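You operate a simulated robot arm through the tools that you are given. There is no shell and no other tool. Be economical: measure what you need, move in short steps, check, and stop when the job is done.

You are at the controls of a simulated robot arm. One attempt, no reset.

Task
Open the strainer and lay its lid on the drip tray.
Fine: pump off first, then both pump valves shut, then free the clamp bar; the basket stays in.

It is judged by the outcome, as a careful person would: the job done as asked, and still so three seconds after it is handed in. It fails if anything else is knocked over, pushed out of place, dropped, spilled or broken. Lids that push on must go on centred and level and be pressed home; caps that screw on are set level and turned clockwise until they are tight.

Robot
A 7-joint arm with a two-finger parallel gripper, fixed in place. Base frame: the origin is at the foot of the arm, x ahead of it, y to its left, z up. Units: m, degrees, N and s.
Its first joint turns from -115.0 to 115.0 degrees. Payload 3.91 kg.
The tool frame sits at the grasp point between the pads (the TCP): z along the fingers, y along the line on which they close. The tips reach 0.03 m beyond it. The gripper opens to 0.11 m. The fingers are 0.02 m wide and 0.01 m thick; the gripper's body (0.048 by 0.112 m) begins 0.055 m behind the TCP.
Orientation is told as [roll, pitch, yaw] about the base's x, y, z axes, in that order, counted from this pose: with the fingers straight down and closing along the base's y, the tool's x points along the base's -x, its y along +y and its z along -z.

Tools
- The arm moves only by the tool apply_moves. Its argument "targets" is a list of rows, each a list of 7 numbers: the turn, a rotation vector about the tool's x, y, z in units of 60 degrees (1.0 is 60 degrees), then the shift along the tool's x, y, z in units of 200 mm (1.0 is 200 mm), then the finger opening in m, from 0 to 0.11. In form: [[wx, wy, wz, x, y, z, hand], ...]. A call has 1 to 20 rows; each row is the pose to reach, as a shift and turn from the pose commanded when the call began, along the tool's axes at that moment. A call with a number of a shift or a turn outside -1 to 1 is refused whole. Each row takes 0.2 s and may step no farther than 0.05 m and 8.6 degrees from the row before; otherwise, or with a gripper value out of range, the whole call is refused. A pose out of reach is approached as far as the arm can. The call stops where the force on the tool passes 50 N (or 10 N more than at its start, if that is more) or the arm is blocked; 0.2 s more then pass. The fingers move at their own pace (about 0.108 m/s each) and stop on an object; they squeeze with about 26 N. The grip force told is the motor's: it shows also when the fingers shut on nothing. Time passes only in rows, and 0.2 s behind the last, so rows that repeat a pose let the fingers close. The reply holds the time, the measured pose of the TCP, the force on the tool along the base axes, the opening and the grip force, in the units named above and with some noise.
- Cameras (640 x 400 px; columns grow to the right, rows downward): "scene" is fixed at [0.2206, 0.4995, 1.524]; the picture's right is [-0.73, -0.69, 0.00], its down [-0.52, 0.55, -0.65] and it looks along [0.44, -0.47, -0.76] (base axes); focal length 214 px, centre (320, 200). "wrist" rides on the gripper at [-0.036, 0, -0.057] in the tool frame; the picture's right is [0.00, -1.00, 0.00], its down [0.97, 0.00, -0.24] and it looks along [0.24, 0.00, 0.97] (tool axes); focal length 218 px, centre (320, 200). There is no depth. A picture from a camera that has moved, and an enlarged one, comes with that camera's place and axes in the base frame and with its lens.
- grab_frame(camera): a new picture of that camera. The clock stands still meanwhile.
- lift_body(by): slides the trunk up (or, below 0, down) by that many m; the arm rides with it, the base frame stays. It gives what a move gives, with no picture.
- enlarge(camera, box): a new picture of the part [left, top, right, bottom] of that camera's present view, enlarged. The clock stands still meanwhile.
- hand_in(): hands the job in; it is judged then, once.

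Go step by step. Nothing tells you positions but the pictures and the camera data: compare them with the known pose of the tool, close in by small moves and look again before you grip or let go. The budget is 120 turns and 68 pictures, counting those below and the enlarged ones. Unless the task says otherwise, let go and move clear before handing in, and close with one line.

The tools are called after "Emit:" as name(argument=value, ...) on one line, values as JSON. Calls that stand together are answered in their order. apply_moves: Moves the arm, as the interface text tells. Its arguments: {"type":"object","properties":{"targets":{"type":"array","items":{"type":"array","items":{"type":"number"}}}},"required":["targets"]} The other tools are called the same way: lift_body (by) slides the trunk up or down; grab_frame (camera) takes a picture; enlarge (camera, box) takes an enlarged picture of a part of a camera's view; hand_in () hands the job in.

At the start:

```text
time: 0.0
tcp_pos: [0.3092, 0.3559, 1.3623]
tcp_rot: [0.0, 0.0, -0.1]
wrist_force: [-0.1, 0.0, 0.1]
gripper_width: 0.1103
grip_force: 0.0
trunk travel left (down, up): [-0.825, 0.165]
```

scene: 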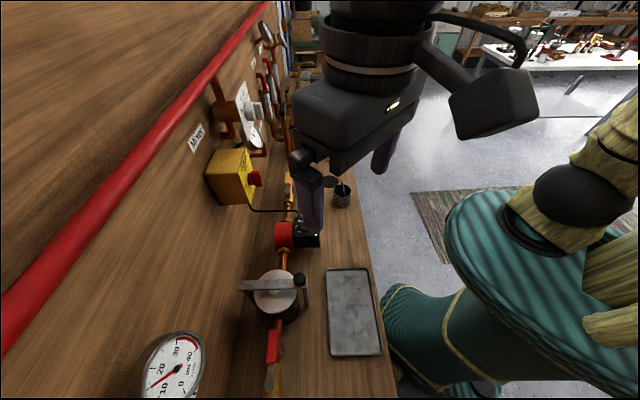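
wrist: 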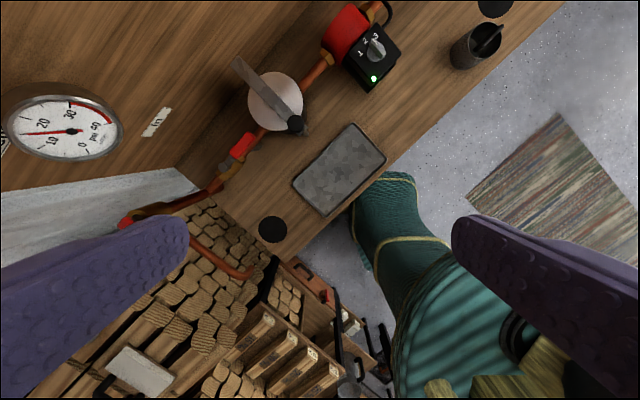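

I see a wall with piping, a strainer with a clamp bar, a pump with a speed dial, and a yellow switch box. First I'll look closer at them.

Emit:
enlarge(camera="scene", box=[190, 120, 390, 245])

Emit:
enlarge(camera="scene", box=[200, 240, 400, 400])

Emit:
enlarge(camera="wrist", box=[180, 0, 420, 220])

Emit:
enlarge(camera="scene", box=[200, 0, 330, 170])

```text
3.20 times, centred on (290, 182) of scene
camera zoom: at [0.2206, 0.4995, 1.524], right [-0.73, -0.69, 0.0], down [-0.52, 0.55, -0.65], along [0.44, -0.47, -0.76], focal length 686 px, centre (416, 256)
```

zoom: 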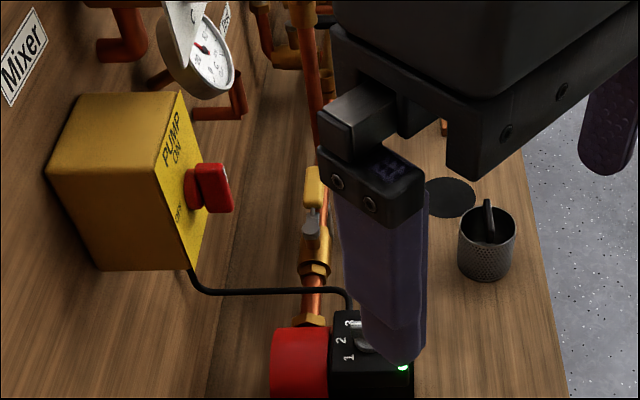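

```text
2.50 times, centred on (300, 320) of scene
camera zoom: at [0.2206, 0.4995, 1.524], right [-0.73, -0.69, 0.0], down [-0.52, 0.55, -0.65], along [0.44, -0.47, -0.76], focal length 536 px, centre (370, -100)
```

zoom: 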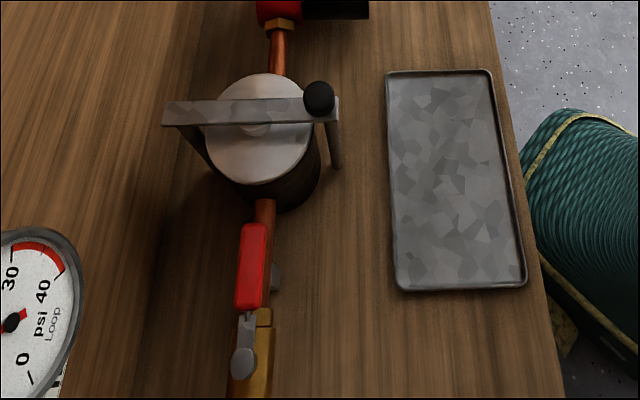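

```text
1.82 times, centred on (300, 110) of wrist
camera zoom: at [0.3445, 0.3548, 1.4189], right [0.0, -1.0, 0.0], down [-0.97, 0.0, 0.24], along [-0.24, 0.0, -0.97], focal length 397 px, centre (356, 364)
```

zoom: 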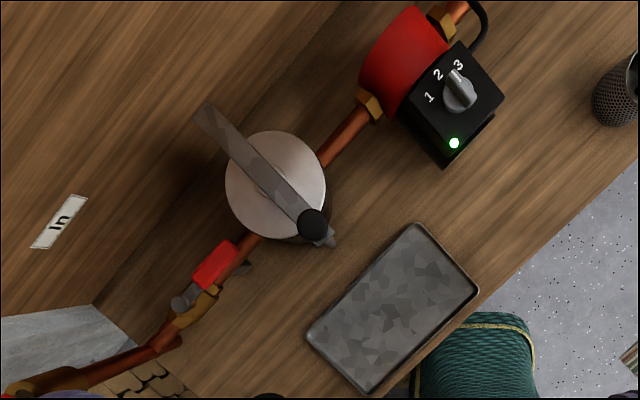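

```text
2.35 times, centred on (265, 85) of scene
camera zoom: at [0.2206, 0.4995, 1.524], right [-0.73, -0.69, 0.0], down [-0.52, 0.55, -0.65], along [0.44, -0.47, -0.76], focal length 505 px, centre (449, 471)
```

zoom: 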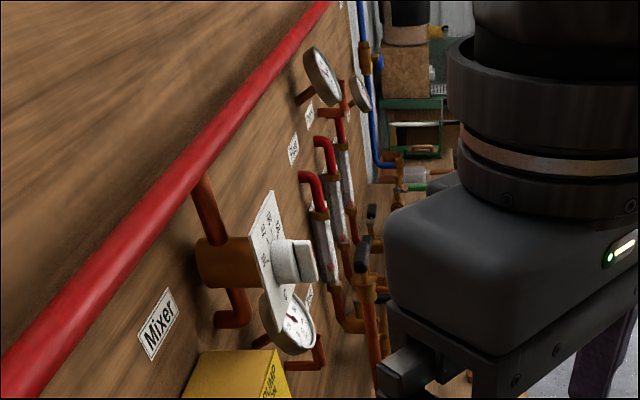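

The pump switch is the red rotary on the yellow wall box; the valves lie along the pipe on either side. I'll turn the tool to face the wall (45° yaw) and then tilt it to look.

Emit:
apply_moves(targets=[[0, 0, -0.125, 0.05, -0.05, 0, 0.11], [0, 0, -0.25, 0.1, -0.1, 0, 0.11], [0, 0, -0.375, 0.15, -0.15, 0, 0.11], [0, 0, -0.5, 0.2, -0.2, 0, 0.11], [0, 0, -0.625, 0.25, -0.25, 0, 0.11], [0, 0, -0.75, 0.25, -0.25, 0, 0.11]])

Emit:
grab_frame(camera="wrist")

Emit:
apply_moves(targets=[[0, -0.125, 0, 0, 0, 0, 0.11], [0, -0.25, 0, 0, 0, 0, 0.11], [0, -0.375, 0, 0, 0, 0, 0.11], [0, -0.5, 0, 0, 0, 0, 0.11], [0, -0.625, 0, 0, 0, 0, 0.11]])

Emit:
grab_frame(camera="wrist")

```text
time: 1.4
tcp_pos: [0.258, 0.3054, 1.3611]
tcp_rot: [0.0, 0.0, 45.1]
wrist_force: [0.0, 0.0, 0.3]
gripper_width: 0.1101
grip_force: 0.1
trunk travel left (down, up): [-0.825, 0.165]
```

```text
61 pictures are left
camera wrist: at [0.2832, 0.3311, 1.4181], right [0.71, -0.71, 0.0], down [-0.68, -0.69, 0.24], along [-0.17, -0.17, -0.97], focal length 218 px, centre (320, 200)
```

wrist: 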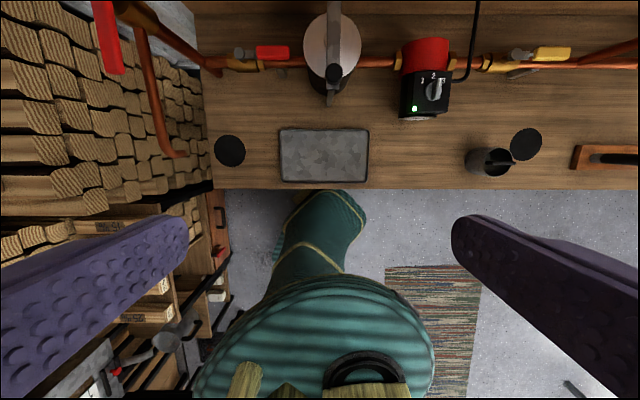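

```text
time: 2.6
tcp_pos: [0.2586, 0.306, 1.362]
tcp_rot: [-0.1, -37.6, 45.0]
wrist_force: [-0.3, -0.5, -0.3]
gripper_width: 0.11
grip_force: 0.1
trunk travel left (down, up): [-0.825, 0.165]
```

```text
60 pictures are left
camera wrist: at [0.2528, 0.3, 1.4288], right [0.71, -0.71, 0.0], down [-0.65, -0.65, -0.4], along [0.28, 0.28, -0.92], focal length 218 px, centre (320, 200)
```

wrist: 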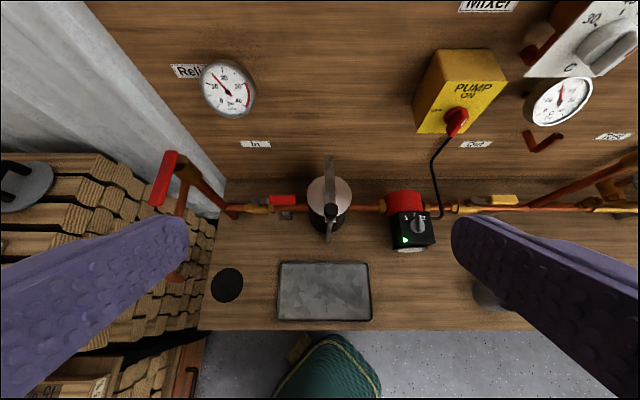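

This view shows everything: "In" valve (red), strainer, pump, "Out" valve (yellow). I'll enlarge for detail.

Emit:
enlarge(camera="wrist", box=[230, 140, 390, 240])

Emit:
enlarge(camera="wrist", box=[380, 40, 540, 140])

Emit:
enlarge(camera="wrist", box=[380, 130, 640, 260])

```text
4.00 times, centred on (310, 190) of wrist
camera zoom: at [0.2528, 0.3, 1.4288], right [0.71, -0.71, 0.0], down [-0.65, -0.65, -0.4], along [0.28, 0.28, -0.92], focal length 873 px, centre (360, 240)
```

zoom: 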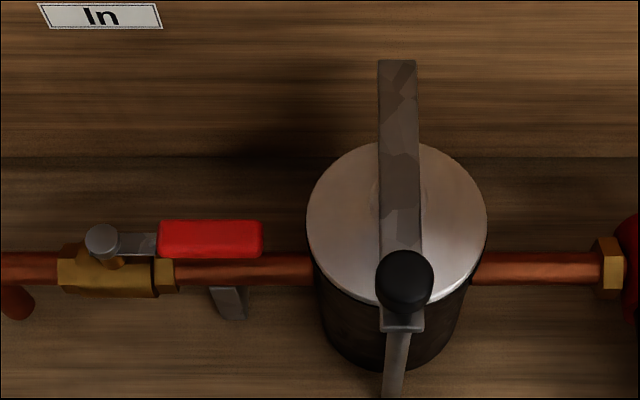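

```text
4.00 times, centred on (460, 90) of wrist
camera zoom: at [0.2528, 0.3, 1.4288], right [0.71, -0.71, 0.0], down [-0.65, -0.65, -0.4], along [0.28, 0.28, -0.92], focal length 873 px, centre (-240, 640)
```

zoom: 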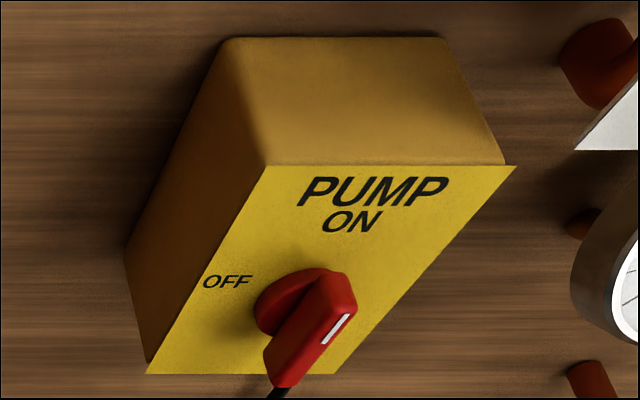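

```text
2.46 times, centred on (510, 195) of wrist
camera zoom: at [0.2528, 0.3, 1.4288], right [0.71, -0.71, 0.0], down [-0.65, -0.65, -0.4], along [0.28, 0.28, -0.92], focal length 537 px, centre (-148, 212)
```

zoom: 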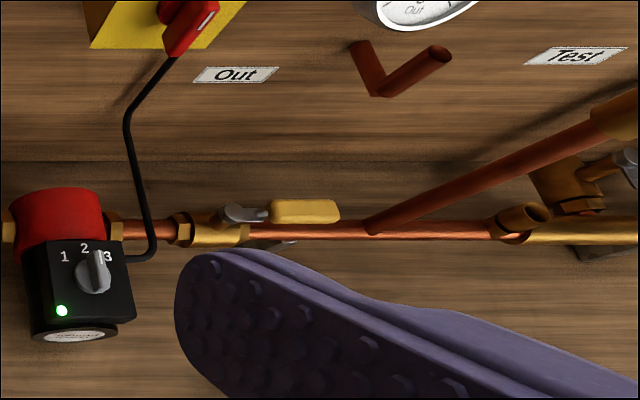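

Switch knob is at roughly n=0.65 (toward the wall), s=-0.19, z≈1.153, vertical bar at ON; OFF is a quarter turn counter-clockwise. I bring the tool horizontal and level with it, well back from the wall.

Emit:
apply_moves(targets=[[0, -0.125, 0, 0.02, -0.1, 0.1, 0.11], [0, -0.25, 0, 0.04, -0.2, 0.2, 0.11], [0, -0.375, 0, 0.06, -0.3, 0.3, 0.11], [0, -0.5, 0, 0.08, -0.4, 0.4, 0.11], [0, -0.625, 0, 0.1, -0.55, 0.45, 0.08], [0, -0.75, 0, 0.13, -0.7, 0.5, 0.08], [0, -0.875, 0, 0.15, -0.8, 0.55, 0.08], [0, -0.875, 0, 0.15, -0.9, 0.55, 0.08]])

Emit:
grab_frame(camera="wrist")

Emit:
grab_frame(camera="scene")

```text
time: 4.4
tcp_pos: [0.4703, 0.2301, 1.2653]
tcp_rot: [-146.6, -89.9, -168.4]
wrist_force: [0.4, -0.2, -0.5]
gripper_width: 0.0802
grip_force: 0.2
out of reach, approached as far as the arm can: row 3, 4, 5, 6, 7, 8
trunk travel left (down, up): [-0.825, 0.165]
```

```text
56 pictures are left
camera wrist: at [0.4301, 0.1905, 1.3003], right [0.71, -0.71, 0.0], down [-0.17, -0.17, -0.97], along [0.69, 0.69, -0.24], focal length 218 px, centre (320, 200)
```

wrist: 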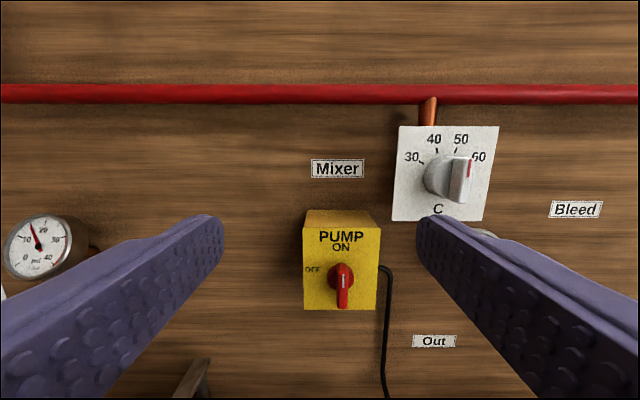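

```text
55 pictures are left
```

scene: 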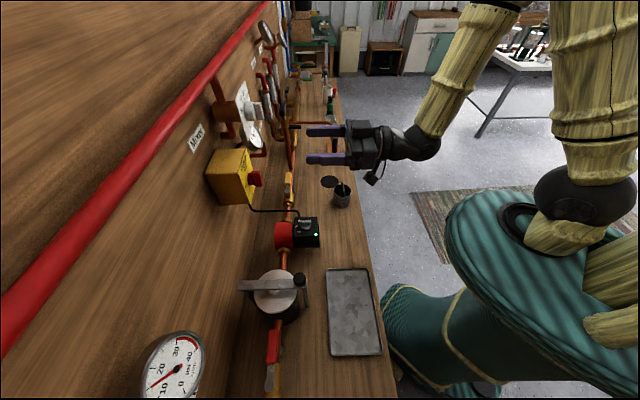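

Knob confirmed at about s=-0.195, z=1.152, n≈0.65. I lower the trunk to bring the hand level.

Emit:
lift_body(by=-0.113)

Emit:
apply_moves(targets=[[0, 0, 0, 0, -0.06, 0, 0.08], [0, 0, 0, 0, -0.12, 0.1, 0.08], [0, 0, 0, 0, -0.12, 0.2, 0.08]])

Emit:
grab_frame(camera="wrist")

```text
time: 5.8
tcp_pos: [0.4725, 0.2308, 1.151]
tcp_rot: [3.9, -90.0, 41.2]
wrist_force: [-0.6, 0.3, -0.6]
gripper_width: 0.0798
grip_force: 0.0
trunk travel left (down, up): [-0.712, 0.278]
```

```text
time: 6.6
tcp_pos: [0.5164, 0.2423, 1.1485]
tcp_rot: [5.0, -90.0, 39.9]
wrist_force: [0.6, 0.5, -0.1]
gripper_width: 0.0797
grip_force: 0.1
trunk travel left (down, up): [-0.712, 0.278]
```

```text
54 pictures are left
camera wrist: at [0.4768, 0.203, 1.1848], right [0.71, -0.71, 0.0], down [-0.17, -0.17, -0.97], along [0.69, 0.69, -0.24], focal length 218 px, centre (320, 200)
```

wrist: 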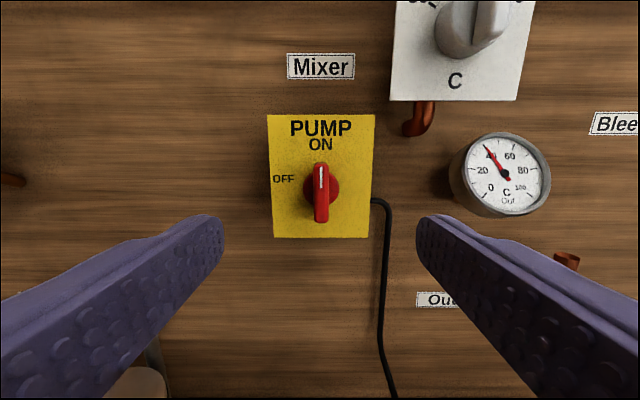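

Aligned with the knob. I advance with a narrower opening and look again.

Emit:
apply_moves(targets=[[0, 0, 0, 0, 0, 0.15, 0.05], [0, 0, 0, 0, 0, 0.3, 0.05], [0, 0, 0, 0, 0, 0.42, 0.05]])

Emit:
grab_frame(camera="wrist")

Emit:
enlarge(camera="scene", box=[190, 110, 390, 245])

```text
time: 7.4
tcp_pos: [0.579, 0.3019, 1.1498]
tcp_rot: [46.2, -90.0, -1.1]
wrist_force: [0.8, 0.6, -0.2]
gripper_width: 0.0499
grip_force: 0.1
trunk travel left (down, up): [-0.712, 0.278]
```

```text
53 pictures are left
camera wrist: at [0.5382, 0.2622, 1.1861], right [0.71, -0.71, 0.0], down [-0.17, -0.17, -0.97], along [0.69, 0.69, -0.24], focal length 218 px, centre (320, 200)
```

wrist: 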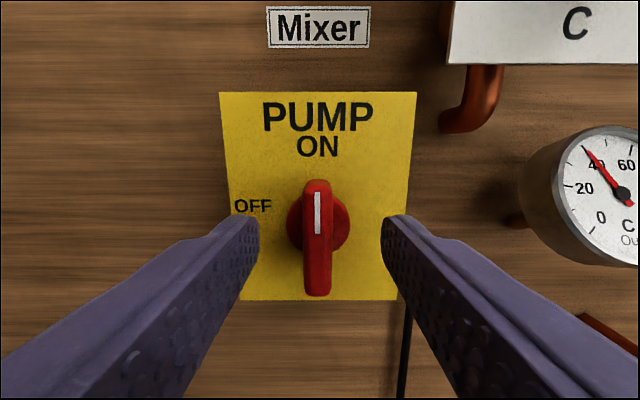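

```text
2.96 times, centred on (290, 178) of scene
camera zoom: at [0.2206, 0.4995, 1.524], right [-0.73, -0.69, 0.0], down [-0.52, 0.55, -0.65], along [0.44, -0.47, -0.76], focal length 636 px, centre (409, 267)
```

zoom: 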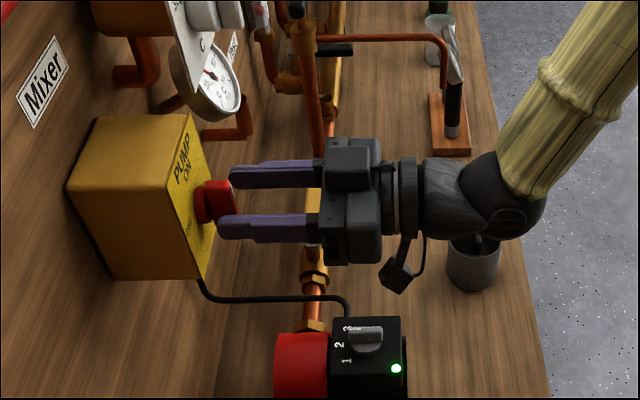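

Tips are just at the knob's front. I go in 17 mm and close.

Emit:
apply_moves(targets=[[0, 0, 0, 0, 0, 0.05, 0.05], [0, 0, 0, 0, 0, 0.085, 0.05], [0, 0, 0, 0, 0, 0.085, 0.0], [0, 0, 0, 0, 0, 0.085, 0.0], [0, 0, 0, 0, 0, 0.085, 0.0]])

Emit:
grab_frame(camera="wrist")

```text
time: 8.6
tcp_pos: [0.5902, 0.3153, 1.1511]
tcp_rot: [-148.1, -89.9, -166.9]
wrist_force: [-0.7, -0.1, 1.2]
gripper_width: 0.0307
grip_force: 45.1
trunk travel left (down, up): [-0.712, 0.278]
```

```text
51 pictures are left
camera wrist: at [0.549, 0.2743, 1.1864], right [0.71, -0.71, 0.0], down [-0.17, -0.17, -0.97], along [0.69, 0.69, -0.24], focal length 218 px, centre (320, 200)
```

wrist: 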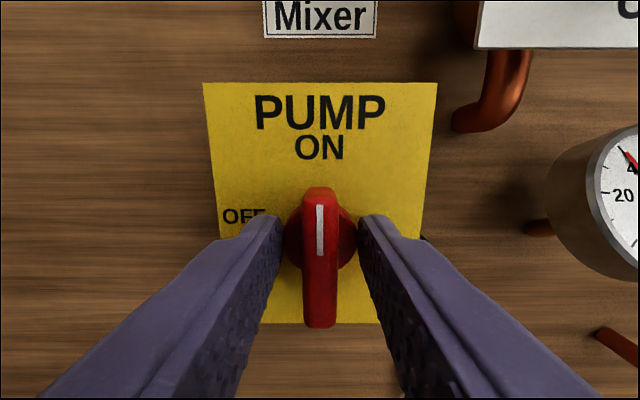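

The fingers closed on the round base (31 mm). I open, back off 9 mm and grip just the bar.

Emit:
apply_moves(targets=[[0, 0, 0, 0, 0, 0, 0.05], [0, 0, 0, 0, 0, -0.045, 0.05], [0, 0, 0, 0, 0, -0.045, 0.0], [0, 0, 0, 0, 0, -0.045, 0.0], [0, 0, 0, 0, 0, -0.045, 0.0]])

```text
time: 9.8
tcp_pos: [0.5839, 0.3087, 1.1505]
tcp_rot: [79.0, -90.0, -33.9]
wrist_force: [-1.0, -1.3, -2.3]
gripper_width: 0.0118
grip_force: 45.1
trunk travel left (down, up): [-0.712, 0.278]
```

The bar is gripped. Now turn counter-clockwise toward OFF.

Emit:
apply_moves(targets=[[0, 0, -0.125, 0, 0, 0, 0], [0, 0, -0.25, 0, 0, 0, 0], [0, 0, -0.375, 0, 0, 0, 0], [0, 0, -0.5, 0, 0, 0, 0], [0, 0, -0.625, 0, 0, 0, 0], [0, 0, -0.75, 0, 0, 0, 0]])

Emit:
grab_frame(camera="wrist")

```text
time: 11.2
tcp_pos: [0.5832, 0.3099, 1.1489]
tcp_rot: [-89.6, -45.0, 134.9]
wrist_force: [-6.2, 1.9, -10.5]
gripper_width: 0.012
grip_force: 45.2
trunk travel left (down, up): [-0.712, 0.278]
```

```text
50 pictures are left
camera wrist: at [0.5231, 0.2867, 1.1753], right [0.5, -0.5, 0.71], down [0.32, -0.66, -0.68], along [0.81, 0.57, -0.17], focal length 218 px, centre (320, 200)
```

wrist: 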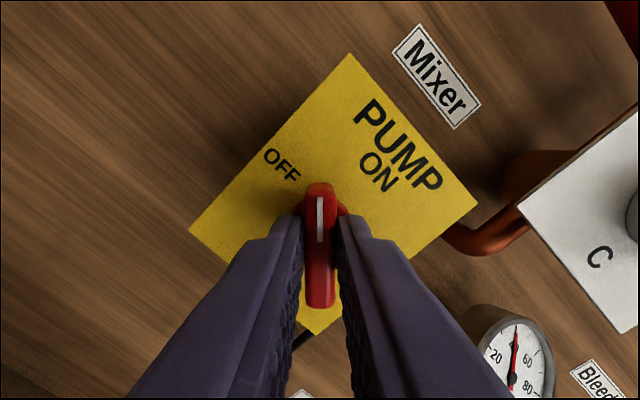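

Turning well; pointer is halfway. Continue the other 45°.

Emit:
apply_moves(targets=[[0, 0, -0.125, 0, 0, 0, 0], [0, 0, -0.25, 0, 0, 0, 0], [0, 0, -0.375, 0, 0, 0, 0], [0, 0, -0.5, 0, 0, 0, 0], [0, 0, -0.625, 0, 0, 0, 0], [0, 0, -0.75, 0, 0, 0, 0], [0, 0, -0.78, 0, 0, 0, 0]])

Emit:
grab_frame(camera="wrist")

Emit:
enlarge(camera="scene", box=[190, 110, 390, 245])

```text
time: 12.8
tcp_pos: [0.5821, 0.3087, 1.1485]
tcp_rot: [-89.5, 1.6, 135.0]
wrist_force: [-16.3, 1.5, -29.1]
gripper_width: 0.0118
grip_force: 44.9
trunk travel left (down, up): [-0.712, 0.278]
```

```text
49 pictures are left
camera wrist: at [0.5152, 0.2946, 1.1475], right [-0.02, 0.03, 1.0], down [0.52, -0.85, 0.03], along [0.85, 0.52, 0.0], focal length 218 px, centre (320, 200)
```

wrist: 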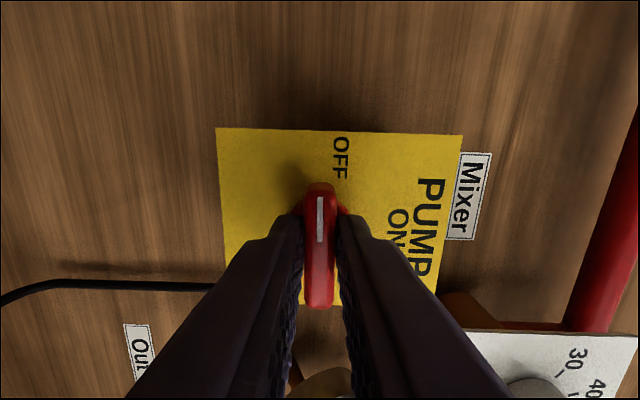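

```text
2.96 times, centred on (290, 178) of scene
camera zoom: at [0.2206, 0.4995, 1.524], right [-0.73, -0.69, 0.0], down [-0.52, 0.55, -0.65], along [0.44, -0.47, -0.76], focal length 636 px, centre (409, 267)
```

zoom: 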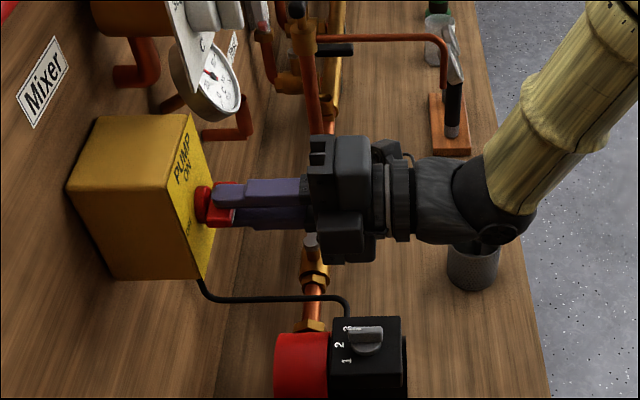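

The knob points to OFF and the pump LED is out. I release and retreat.

Emit:
apply_moves(targets=[[0, 0, 0.03, 0, 0, 0, 0.06], [0, 0, 0.03, 0, 0, -0.02, 0.06], [0, 0, 0.03, 0, 0, -0.2, 0.06], [0, 0, 0.03, 0, 0, -0.4, 0.06], [0, 0, 0.03, 0, 0, -0.6, 0.06]])

Emit:
enlarge(camera="scene", box=[190, 110, 390, 245])

```text
time: 14.0
tcp_pos: [0.4969, 0.2233, 1.152]
tcp_rot: [-90.1, 0.0, 135.0]
wrist_force: [0.1, 0.1, 0.0]
gripper_width: 0.06
grip_force: 0.1
trunk travel left (down, up): [-0.712, 0.278]
```

```text
2.96 times, centred on (290, 178) of scene
camera zoom: at [0.2206, 0.4995, 1.524], right [-0.73, -0.69, 0.0], down [-0.52, 0.55, -0.65], along [0.44, -0.47, -0.76], focal length 636 px, centre (409, 267)
```

zoom: 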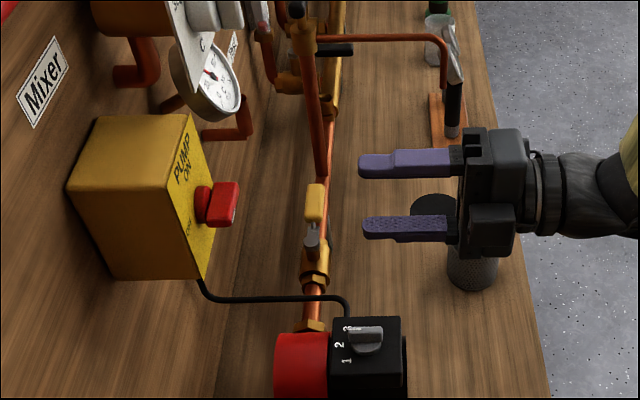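

Pump is off. Next the Out valve (yellow, stem at about n=0.616, s=-0.366, z≈0.92). I turn the tool to point down with the fingers closing across the pipe.

Emit:
apply_moves(targets=[[-0.125, 0, 0, 0, -0.03, 0, 0.06], [-0.25, 0, 0, 0.1, -0.06, 0, 0.06], [-0.375, 0, 0, 0.2, -0.1, 0, 0.06], [-0.5, 0, 0, 0.3, -0.1, 0, 0.06], [-0.625, 0, 0, 0.4, -0.1, 0, 0.06], [-0.75, 0, 0, 0.5, -0.1, 0, 0.06], [-0.875, 0, 0, 0.5, -0.1, 0, 0.06]])

Emit:
apply_moves(targets=[[-0.125, 0, 0, 0, 0, 0, 0.06], [-0.25, 0, 0, 0, 0, 0, 0.06], [-0.375, 0, 0, 0, 0, 0, 0.06], [-0.5, 0, 0, 0, 0, 0, 0.06], [-0.625, 0, 0, 0, 0, 0, 0.06]])

Emit:
grab_frame(camera="wrist")

```text
time: 15.6
tcp_pos: [0.5684, 0.1527, 1.1708]
tcp_rot: [-37.5, 0.1, 134.9]
wrist_force: [-0.2, -0.1, -0.6]
gripper_width: 0.0601
grip_force: 0.1
trunk travel left (down, up): [-0.712, 0.278]
```

```text
time: 16.8
tcp_pos: [0.5703, 0.1524, 1.1705]
tcp_rot: [0.1, 0.0, 135.0]
wrist_force: [0.1, 0.7, 0.2]
gripper_width: 0.0599
grip_force: 0.1
trunk travel left (down, up): [-0.712, 0.278]
```

```text
46 pictures are left
camera wrist: at [0.5429, 0.1783, 1.2278], right [0.71, 0.71, 0.0], down [0.69, -0.69, 0.24], along [0.17, -0.17, -0.97], focal length 218 px, centre (320, 200)
```

wrist: 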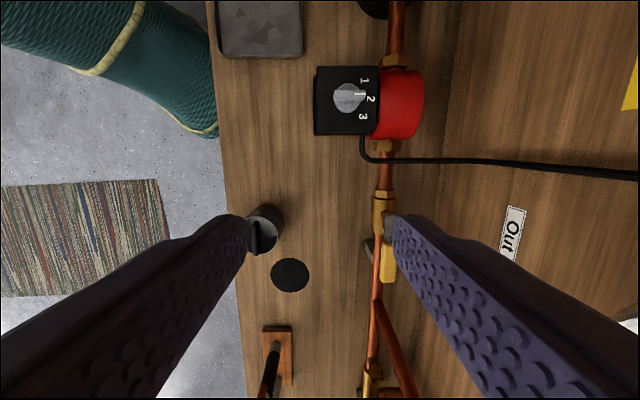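

Handle found: stem (n .607, s −.367), handle out to s≈−.47. I move over it at a safe height to test reach.

Emit:
apply_moves(targets=[[0, 0, 0, 0.15, 0, 0.1, 0.06], [0, 0, 0, 0.3, -0.1, 0.2, 0.06], [0, 0, 0, 0.45, -0.25, 0.35, 0.06], [0, 0, 0, 0.6, -0.4, 0.5, 0.06], [0, 0, 0, 0.63, -0.5, 0.6, 0.06]])

Emit:
grab_frame(camera="wrist")

Emit:
enlarge(camera="scene", box=[190, 60, 390, 245])

```text
refused: row 3 steps farther than a row can; nothing moved
```

```text
45 pictures are left
camera wrist: at [0.5429, 0.1783, 1.2278], right [0.71, 0.71, 0.0], down [0.69, -0.69, 0.24], along [0.17, -0.17, -0.97], focal length 218 px, centre (320, 200)
```

wrist: 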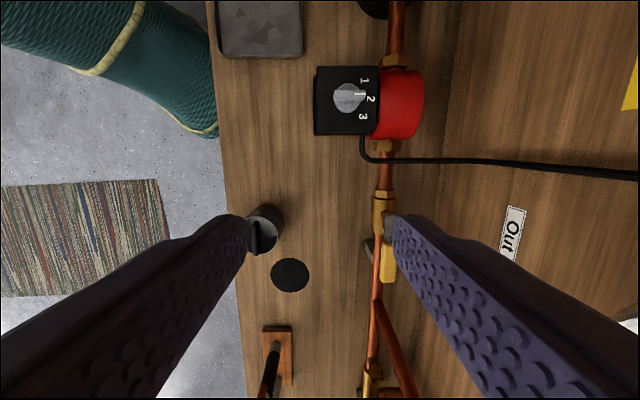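

```text
2.16 times, centred on (290, 152) of scene
camera zoom: at [0.2206, 0.4995, 1.524], right [-0.73, -0.69, 0.0], down [-0.52, 0.55, -0.65], along [0.44, -0.47, -0.76], focal length 464 px, centre (385, 303)
```

zoom: 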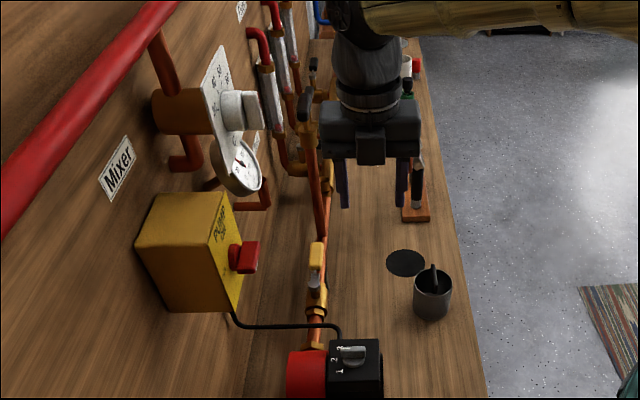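

Steps must be smaller; I resend, going down first and then toward the wall.

Emit:
apply_moves(targets=[[0, 0, 0, 0.12, 0, 0.18, 0.06], [0, 0, 0, 0.24, 0, 0.36, 0.06], [0, 0, 0, 0.36, 0, 0.54, 0.06], [0, 0, 0, 0.48, 0, 0.72, 0.06], [0, 0, 0, 0.6, -0.15, 0.78, 0.06], [0, 0, 0, 0.62, -0.3, 0.8, 0.06], [0, 0, 0, 0.63, -0.4, 0.8, 0.06], [0, 0, 0, 0.63, -0.5, 0.8, 0.06]])

Emit:
grab_frame(camera="wrist")

Emit:
enlarge(camera="scene", box=[190, 60, 390, 245])

```text
time: 18.6
tcp_pos: [0.7282, 0.1341, 1.0102]
tcp_rot: [0.0, 0.0, 135.0]
wrist_force: [0.1, -1.0, -0.8]
gripper_width: 0.0602
grip_force: 0.1
trunk travel left (down, up): [-0.712, 0.278]
```

```text
43 pictures are left
camera wrist: at [0.7014, 0.1602, 1.0675], right [0.71, 0.71, 0.0], down [0.69, -0.69, 0.24], along [0.17, -0.17, -0.97], focal length 218 px, centre (320, 200)
```

wrist: 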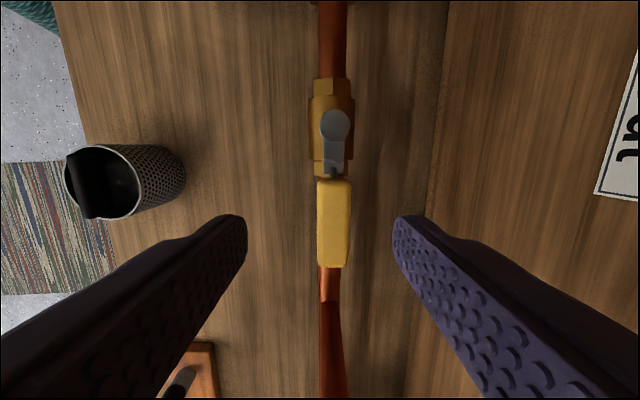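

```text
2.16 times, centred on (290, 152) of scene
camera zoom: at [0.2206, 0.4995, 1.524], right [-0.73, -0.69, 0.0], down [-0.52, 0.55, -0.65], along [0.44, -0.47, -0.76], focal length 464 px, centre (385, 303)
```

zoom: 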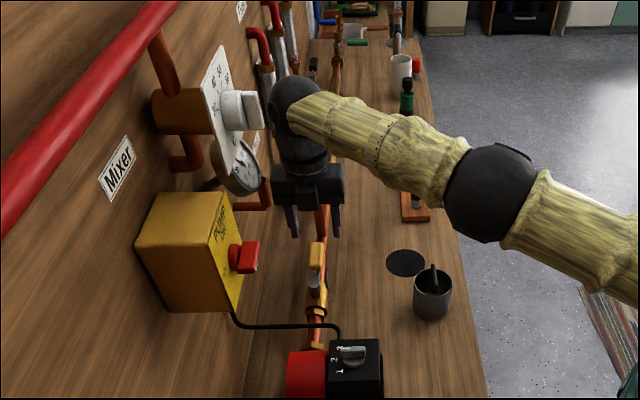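

Handle sits neatly between the fingers. I shift 8 mm toward the wall and lower with the trunk, which keeps the reach.

Emit:
apply_moves(targets=[[0, 0, 0, 0, -0.04, 0, 0.06], [0, 0, 0, 0, -0.04, 0, 0.06]])

Emit:
lift_body(by=-0.08)

Emit:
grab_frame(camera="wrist")

```text
time: 19.2
tcp_pos: [0.7324, 0.1411, 1.0091]
tcp_rot: [0.0, 0.0, 135.0]
wrist_force: [-0.5, 0.0, 0.2]
gripper_width: 0.0601
grip_force: 0.1
trunk travel left (down, up): [-0.712, 0.278]
```

```text
time: 20.4
tcp_pos: [0.7336, 0.14, 0.931]
tcp_rot: [0.0, 0.0, 134.9]
wrist_force: [-0.2, -0.4, -0.3]
gripper_width: 0.0599
grip_force: 0.0
trunk travel left (down, up): [-0.632, 0.358]
```

```text
41 pictures are left
camera wrist: at [0.7069, 0.1659, 0.9874], right [0.71, 0.71, 0.0], down [0.69, -0.69, 0.24], along [0.17, -0.17, -0.97], focal length 218 px, centre (320, 200)
```

wrist: 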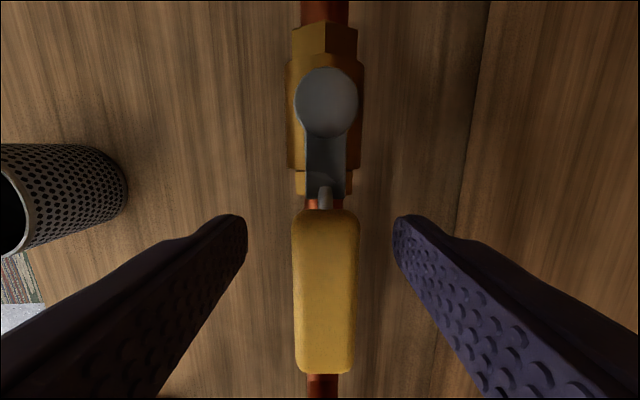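

Tips are about level with the handle's top, so I lower 17 mm more and close on it.

Emit:
lift_body(by=-0.017)

Emit:
apply_moves(targets=[[0, 0, 0, 0, 0, 0, 0.0], [0, 0, 0, 0, 0, 0, 0.0], [0, 0, 0, 0, 0, 0, 0.0]])

Emit:
grab_frame(camera="wrist")

```text
time: 21.1
tcp_pos: [0.7336, 0.1401, 0.9133]
tcp_rot: [0.0, -0.1, 134.9]
wrist_force: [-0.4, -0.2, 0.1]
gripper_width: 0.0597
grip_force: 0.1
trunk travel left (down, up): [-0.615, 0.375]
```

```text
time: 21.9
tcp_pos: [0.7346, 0.1417, 0.913]
tcp_rot: [-0.1, -0.1, 135.0]
wrist_force: [9.4, 6.7, 3.4]
gripper_width: 0.0247
grip_force: 44.9
trunk travel left (down, up): [-0.615, 0.375]
```

```text
40 pictures are left
camera wrist: at [0.7079, 0.1671, 0.9701], right [0.71, 0.71, 0.0], down [0.69, -0.69, 0.24], along [0.17, -0.17, -0.97], focal length 218 px, centre (320, 200)
```

wrist: 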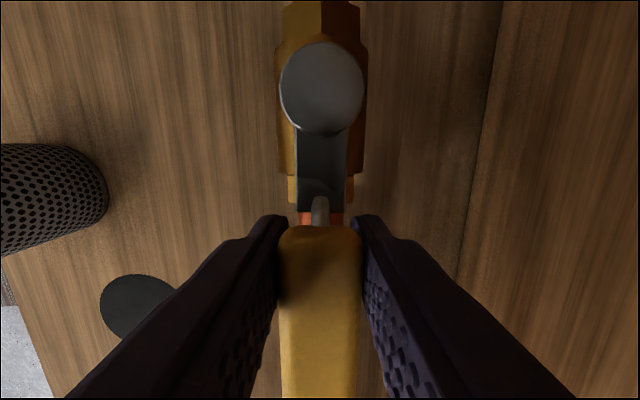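

Gripped. I turn the Out handle clockwise (its end toward me) along the arc about its stem, first 30°.

Emit:
apply_moves(targets=[[0, 0, 0.125, -0.0021, 0.0326, 0, 0], [0, 0, 0.25, -0.0085, 0.0647, 0, 0], [0, 0, 0.375, -0.019, 0.0957, 0, 0], [0, 0, 0.5, -0.0335, 0.125, 0, 0]])

Emit:
grab_frame(camera="wrist")

```text
time: 22.9
tcp_pos: [0.7118, 0.1294, 0.9138]
tcp_rot: [0.2, 0.0, 105.0]
wrist_force: [15.0, 14.7, 4.4]
gripper_width: 0.025
grip_force: 44.9
trunk travel left (down, up): [-0.615, 0.375]
```

```text
39 pictures are left
camera wrist: at [0.7019, 0.1638, 0.9702], right [0.97, 0.26, 0.0], down [0.25, -0.94, 0.24], along [0.06, -0.23, -0.97], focal length 218 px, centre (320, 200)
```

wrist: 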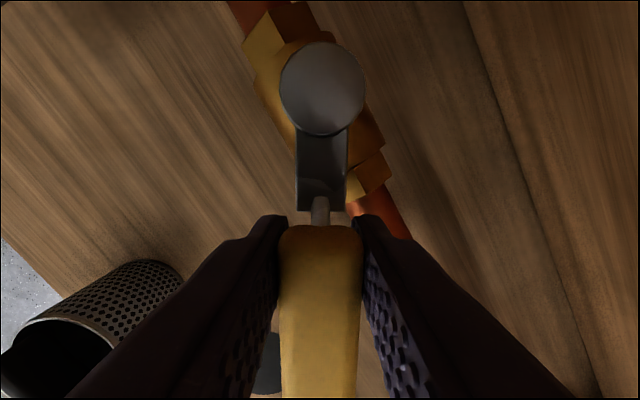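

The valve turns freely that way. Continue the remaining 60°.

Emit:
apply_moves(targets=[[0, 0, 0.125, -0.0021, 0.0326, 0, 0], [0, 0, 0.25, -0.0085, 0.0647, 0, 0], [0, 0, 0.375, -0.019, 0.0957, 0, 0], [0, 0, 0.5, -0.0335, 0.125, 0, 0], [0, 0, 0.625, -0.0517, 0.1522, 0, 0], [0, 0, 0.75, -0.0732, 0.1768, 0, 0], [0, 0, 0.875, -0.0978, 0.1983, 0, 0], [0, 0, 1.0, -0.125, 0.2165, 0, 0]])

Emit:
grab_frame(camera="wrist")

```text
time: 24.6
tcp_pos: [0.6644, 0.1423, 0.9126]
tcp_rot: [-0.1, -0.2, 45.0]
wrist_force: [29.1, 13.1, 16.3]
gripper_width: 0.0246
grip_force: 44.6
trunk travel left (down, up): [-0.615, 0.375]
```

```text
38 pictures are left
camera wrist: at [0.689, 0.1672, 0.97], right [0.71, -0.71, 0.0], down [-0.69, -0.69, 0.24], along [-0.17, -0.17, -0.97], focal length 218 px, centre (320, 200)
```

wrist: 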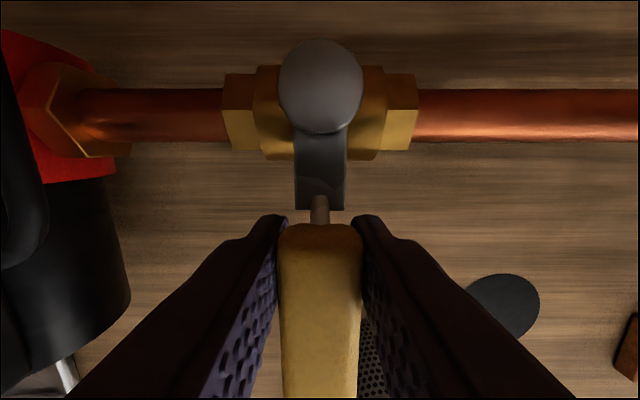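

The Out valve handle is square across the pipe: shut. I release and lift clear.

Emit:
apply_moves(targets=[[0, 0, 0, 0, 0, 0, 0.05], [0, 0, 0, 0, 0, 0, 0.05], [0, 0, 0, 0, 0, -0.2, 0.05], [0, 0, 0, 0, 0, -0.4, 0.05], [0, 0, 0, 0, 0, -0.6, 0.05], [0, 0, 0, 0.2, 0, -0.7, 0.05], [0, 0, 0, 0.4, 0, -0.7, 0.05]])

Emit:
enlarge(camera="wrist", box=[160, 40, 480, 240])

```text
time: 26.2
tcp_pos: [0.606, 0.0812, 1.0527]
tcp_rot: [0.1, 0.0, 45.1]
wrist_force: [0.5, 0.1, -0.4]
gripper_width: 0.0501
grip_force: 0.1
trunk travel left (down, up): [-0.615, 0.375]
```

```text
2.00 times, centred on (320, 140) of wrist
camera zoom: at [0.6302, 0.1075, 1.1092], right [0.71, -0.71, 0.0], down [-0.69, -0.69, 0.24], along [-0.17, -0.17, -0.97], focal length 436 px, centre (320, 320)
```

zoom: 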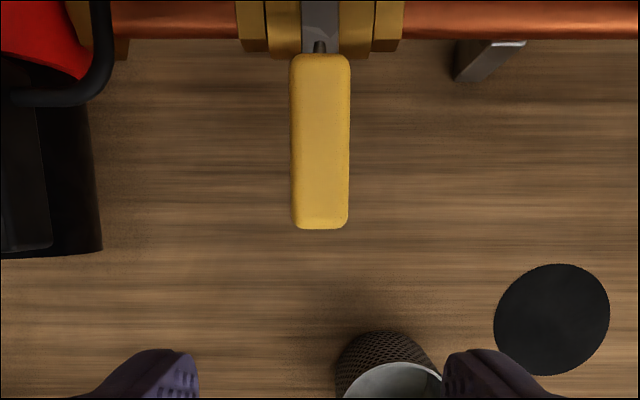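

The Out valve stays shut. I carry the hand back along the bench to the In valve, turning it to yaw 135 on the way.

Emit:
apply_moves(targets=[[0, 0, -0.125, 0, 0.125, -0.1, 0.06], [0, 0, -0.25, 0, 0.25, -0.2, 0.06], [0, 0, -0.375, 0, 0.375, -0.25, 0.06], [0, 0, -0.5, 0, 0.5, -0.25, 0.06], [0, 0, -0.625, 0, 0.625, -0.25, 0.06], [0, 0, -0.75, 0, 0.75, -0.25, 0.06], [0, 0, -0.875, 0, 0.875, -0.25, 0.06], [0, 0, -1.0, 0, 1.0, -0.25, 0.06]])

Emit:
apply_moves(targets=[[0, 0, -0.125, -0.173, 0.1, 0, 0.06], [0, 0, -0.25, -0.346, 0.2, 0, 0.06], [0, 0, -0.375, -0.519, 0.3, 0, 0.06], [0, 0, -0.5, -0.692, 0.4, 0, 0.06], [0, 0, -0.5, -0.866, 0.5, 0, 0.06]])

Emit:
apply_moves(targets=[[0, 0, 0, -0.2, 0, 0, 0.06], [0, 0, 0, -0.4, 0, 0, 0.06], [0, 0, 0, -0.52, 0, 0, 0.06]])

Emit:
grab_frame(camera="wrist")

```text
time: 28.1
tcp_pos: [0.4643, 0.2253, 1.1046]
tcp_rot: [0.0, 0.1, 105.1]
wrist_force: [-0.3, -0.7, 0.1]
gripper_width: 0.0599
grip_force: 0.0
trunk travel left (down, up): [-0.615, 0.375]
```

```text
time: 29.2
tcp_pos: [0.3225, 0.3668, 1.104]
tcp_rot: [0.0, 0.0, 135.1]
wrist_force: [-0.2, 0.0, -0.5]
gripper_width: 0.06
grip_force: 0.1
trunk travel left (down, up): [-0.615, 0.375]
```

```text
time: 30.1
tcp_pos: [0.2487, 0.4406, 1.1062]
tcp_rot: [0.0, -0.1, 135.0]
wrist_force: [0.4, -0.5, -0.1]
gripper_width: 0.06
grip_force: 0.0
trunk travel left (down, up): [-0.615, 0.375]
```

```text
36 pictures are left
camera wrist: at [0.2214, 0.4654, 1.1627], right [0.71, 0.71, 0.0], down [0.69, -0.68, 0.24], along [0.17, -0.17, -0.97], focal length 218 px, centre (320, 200)
```

wrist: 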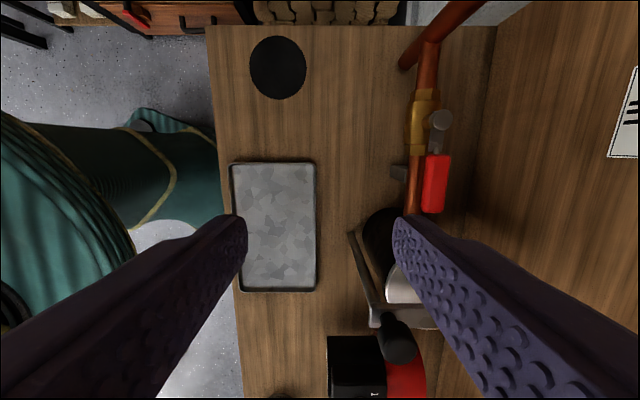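

In valve: stem at (n .613, s .199), handle centre n≈.62. I move over it and descend most of the way.

Emit:
apply_moves(targets=[[0, 0, 0, -0.02, -0.2, 0, 0.06], [0, 0, 0, -0.04, -0.4, 0, 0.06], [0, 0, 0, -0.04, -0.55, 0.1, 0.06], [0, 0, 0, -0.04, -0.65, 0.25, 0.06], [0, 0, 0, -0.04, -0.655, 0.45, 0.06], [0, 0, 0, -0.04, -0.655, 0.65, 0.06], [0, 0, 0, -0.04, -0.655, 0.8, 0.06]])

Emit:
grab_frame(camera="wrist")

```text
time: 31.6
tcp_pos: [0.3364, 0.5396, 0.9418]
tcp_rot: [-0.2, -0.1, 135.1]
wrist_force: [0.5, -0.1, 1.0]
gripper_width: 0.06
grip_force: 0.0
trunk travel left (down, up): [-0.615, 0.375]
```

```text
35 pictures are left
camera wrist: at [0.3098, 0.5649, 0.9985], right [0.71, 0.71, 0.0], down [0.69, -0.69, 0.24], along [0.17, -0.17, -0.97], focal length 218 px, centre (320, 200)
```

wrist: 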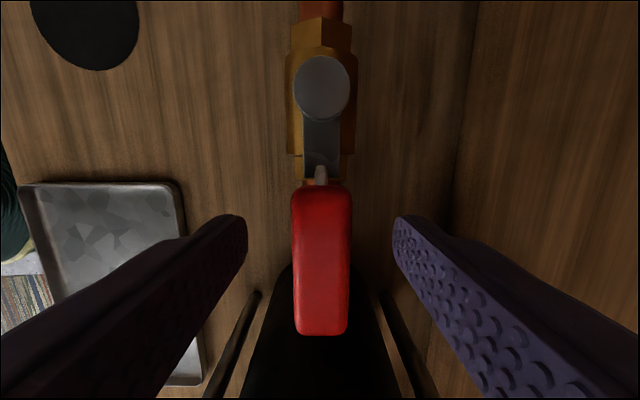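

Centred over the red handle. Down 29 mm, close.

Emit:
apply_moves(targets=[[0, 0, 0, 0, 0, 0.08, 0.06], [0, 0, 0, 0, 0, 0.145, 0.06], [0, 0, 0, 0, 0, 0.145, 0.0], [0, 0, 0, 0, 0, 0.145, 0.0], [0, 0, 0, 0, 0, 0.145, 0.0]])

Emit:
apply_moves(targets=[[0, 0, 0.125, -0.0024, 0.0369, 0, 0], [0, 0, 0.25, -0.0096, 0.0731, 0, 0], [0, 0, 0.375, -0.0215, 0.1081, 0, 0], [0, 0, 0.5, -0.0378, 0.1413, 0, 0]])

Emit:
grab_frame(camera="wrist")

```text
time: 32.9
tcp_pos: [0.336, 0.5392, 0.9126]
tcp_rot: [0.0, 0.0, 135.0]
wrist_force: [3.6, 5.7, 0.2]
gripper_width: 0.0246
grip_force: 44.7
trunk travel left (down, up): [-0.615, 0.375]
```

```text
time: 33.9
tcp_pos: [0.3114, 0.5256, 0.9134]
tcp_rot: [0.1, 0.1, 104.8]
wrist_force: [5.4, 13.3, -7.9]
gripper_width: 0.0243
grip_force: 45.0
trunk travel left (down, up): [-0.615, 0.375]
```

```text
34 pictures are left
camera wrist: at [0.3009, 0.56, 0.9701], right [0.97, 0.26, 0.0], down [0.25, -0.94, 0.24], along [0.06, -0.23, -0.97], focal length 218 px, centre (320, 200)
```

wrist: 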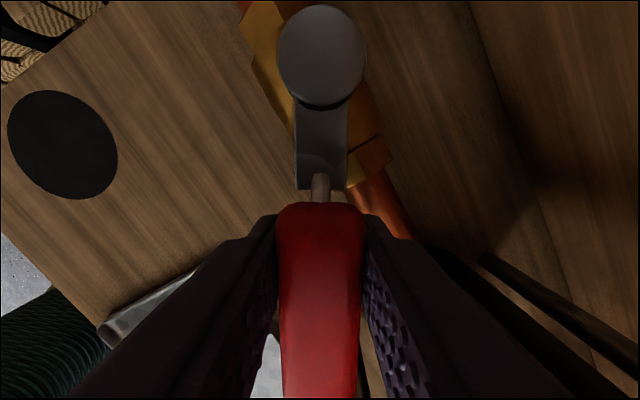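

Turning as expected; continue the remaining 60°.

Emit:
apply_moves(targets=[[0, 0, 0.125, -0.0024, 0.0369, 0, 0], [0, 0, 0.25, -0.0096, 0.0731, 0, 0], [0, 0, 0.375, -0.0215, 0.1081, 0, 0], [0, 0, 0.5, -0.0378, 0.1413, 0, 0], [0, 0, 0.625, -0.0584, 0.172, 0, 0], [0, 0, 0.75, -0.0827, 0.1998, 0, 0], [0, 0, 0.875, -0.1105, 0.2241, 0, 0], [0, 0, 1.0, -0.1413, 0.2447, 0, 0]])

Emit:
grab_frame(camera="wrist")

```text
time: 35.6
tcp_pos: [0.2561, 0.5395, 0.9132]
tcp_rot: [-0.2, 0.0, 45.0]
wrist_force: [5.4, 9.5, -2.8]
gripper_width: 0.0246
grip_force: 45.3
trunk travel left (down, up): [-0.615, 0.375]
```

```text
33 pictures are left
camera wrist: at [0.2814, 0.5652, 0.9702], right [0.71, -0.71, 0.0], down [-0.69, -0.68, 0.24], along [-0.17, -0.17, -0.97], focal length 218 px, centre (320, 200)
```

wrist: 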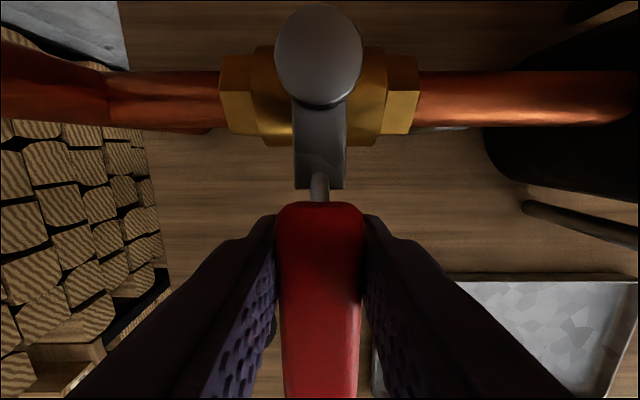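

Handle is square across the pipe. I nudge 3° against the stop to be sure, then release and rise.

Emit:
apply_moves(targets=[[0, 0, 0.05, -0.0004, 0.0148, 0, 0], [0, 0, 0.05, -0.0004, 0.0148, 0, 0], [0, 0, 0, 0, 0, 0, 0.05], [0, 0, 0, 0, 0, 0, 0.05], [0, 0, 0, 0, 0, -0.2, 0.05], [0, 0, 0, 0, 0, -0.4, 0.05], [0, 0, 0, 0, 0, -0.6, 0.05], [0, 0, 0, 0.2, -0.1, -0.75, 0.05], [0, 0, 0, 0.4, -0.2, -0.85, 0.05], [0, 0, 0, 0.6, -0.35, -0.9, 0.05], [0, 0, 0, 0.75, -0.5, -0.9, 0.05]])

Emit:
grab_frame(camera="wrist")

Emit:
enlarge(camera="scene", box=[210, 230, 370, 400])

```text
refused: row 8 steps farther than a row can; nothing moved
```

```text
32 pictures are left
camera wrist: at [0.2814, 0.5652, 0.9702], right [0.71, -0.71, 0.0], down [-0.69, -0.68, 0.24], along [-0.17, -0.17, -0.97], focal length 218 px, centre (320, 200)
```

wrist: 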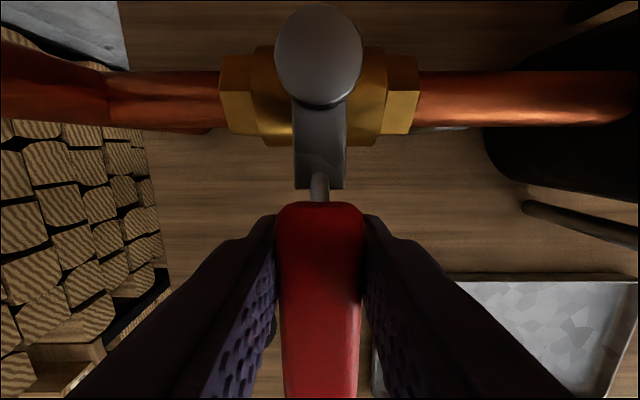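

```text
2.35 times, centred on (290, 315) of scene
camera zoom: at [0.2206, 0.4995, 1.524], right [-0.73, -0.69, 0.0], down [-0.52, 0.55, -0.65], along [0.44, -0.47, -0.76], focal length 505 px, centre (391, -71)
```

zoom: 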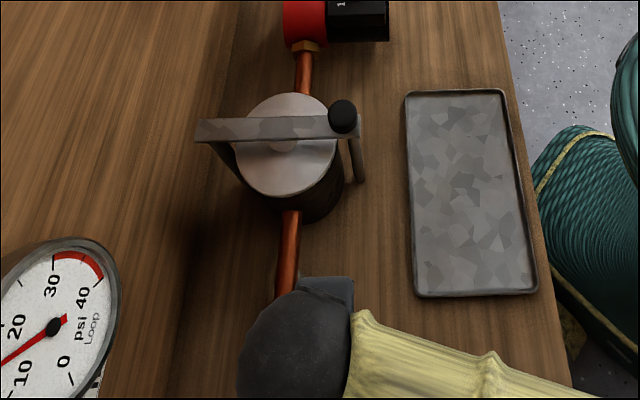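

A row was too long; I resend with smaller steps: nudge, release, rise, then back off toward the robot for a view of the clamp.

Emit:
apply_moves(targets=[[0, 0, 0.05, -0.0004, 0.0148, 0, 0], [0, 0, 0.05, -0.0004, 0.0148, 0, 0], [0, 0, 0, 0, 0, 0, 0.05], [0, 0, 0, 0, 0, 0, 0.05], [0, 0, 0, 0, 0, -0.2, 0.05], [0, 0, 0, 0, 0, -0.4, 0.05], [0, 0, 0, 0, 0, -0.6, 0.05], [0, 0, 0, 0.1, 0, -0.8, 0.05], [0, 0, 0, 0.25, -0.1, -0.95, 0.05], [0, 0, 0, 0.4, -0.25, -1.0, 0.05], [0, 0, 0, 0.55, -0.4, -1.0, 0.05], [0, 0, 0, 0.7, -0.5, -1.0, 0.05]])

Emit:
grab_frame(camera="wrist")

```text
time: 38.2
tcp_pos: [0.2485, 0.3565, 1.1174]
tcp_rot: [1.2, -0.2, 42.1]
wrist_force: [0.3, 0.2, 0.1]
gripper_width: 0.0499
grip_force: 0.1
trunk travel left (down, up): [-0.615, 0.375]
```

```text
30 pictures are left
camera wrist: at [0.2757, 0.3802, 1.1745], right [0.67, -0.74, -0.02], down [-0.72, -0.66, 0.24], along [-0.19, -0.14, -0.97], focal length 218 px, centre (320, 200)
```

wrist: 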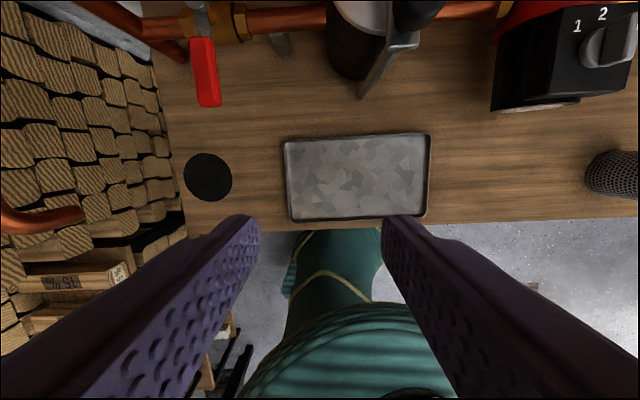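

I tilt the hand toward the wall to see the clamp closely.

Emit:
apply_moves(targets=[[0, -0.125, 0.0, 0, 0, 0, 0.05], [0, -0.25, 0, 0, 0, 0, 0.05], [0, -0.375, 0, 0, 0, 0, 0.05], [0, -0.5, 0, 0, 0, 0, 0.05], [0, -0.625, 0, 0, 0, 0, 0.05], [0, -0.75, 0, 0, 0, 0, 0.08]])

Emit:
enlarge(camera="wrist", box=[200, 60, 520, 260])

```text
time: 39.6
tcp_pos: [0.2567, 0.3539, 1.1179]
tcp_rot: [1.5, -45.1, 39.7]
wrist_force: [0.0, 0.5, 0.2]
gripper_width: 0.0798
grip_force: 0.0
trunk travel left (down, up): [-0.615, 0.375]
```

```text
2.00 times, centred on (360, 160) of wrist
camera zoom: at [0.2448, 0.3428, 1.1829], right [0.65, -0.76, -0.02], down [-0.65, -0.55, -0.52], along [0.38, 0.35, -0.85], focal length 436 px, centre (240, 280)
```

zoom: 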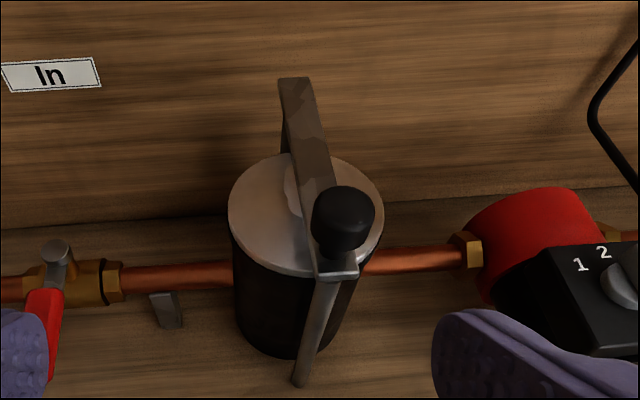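

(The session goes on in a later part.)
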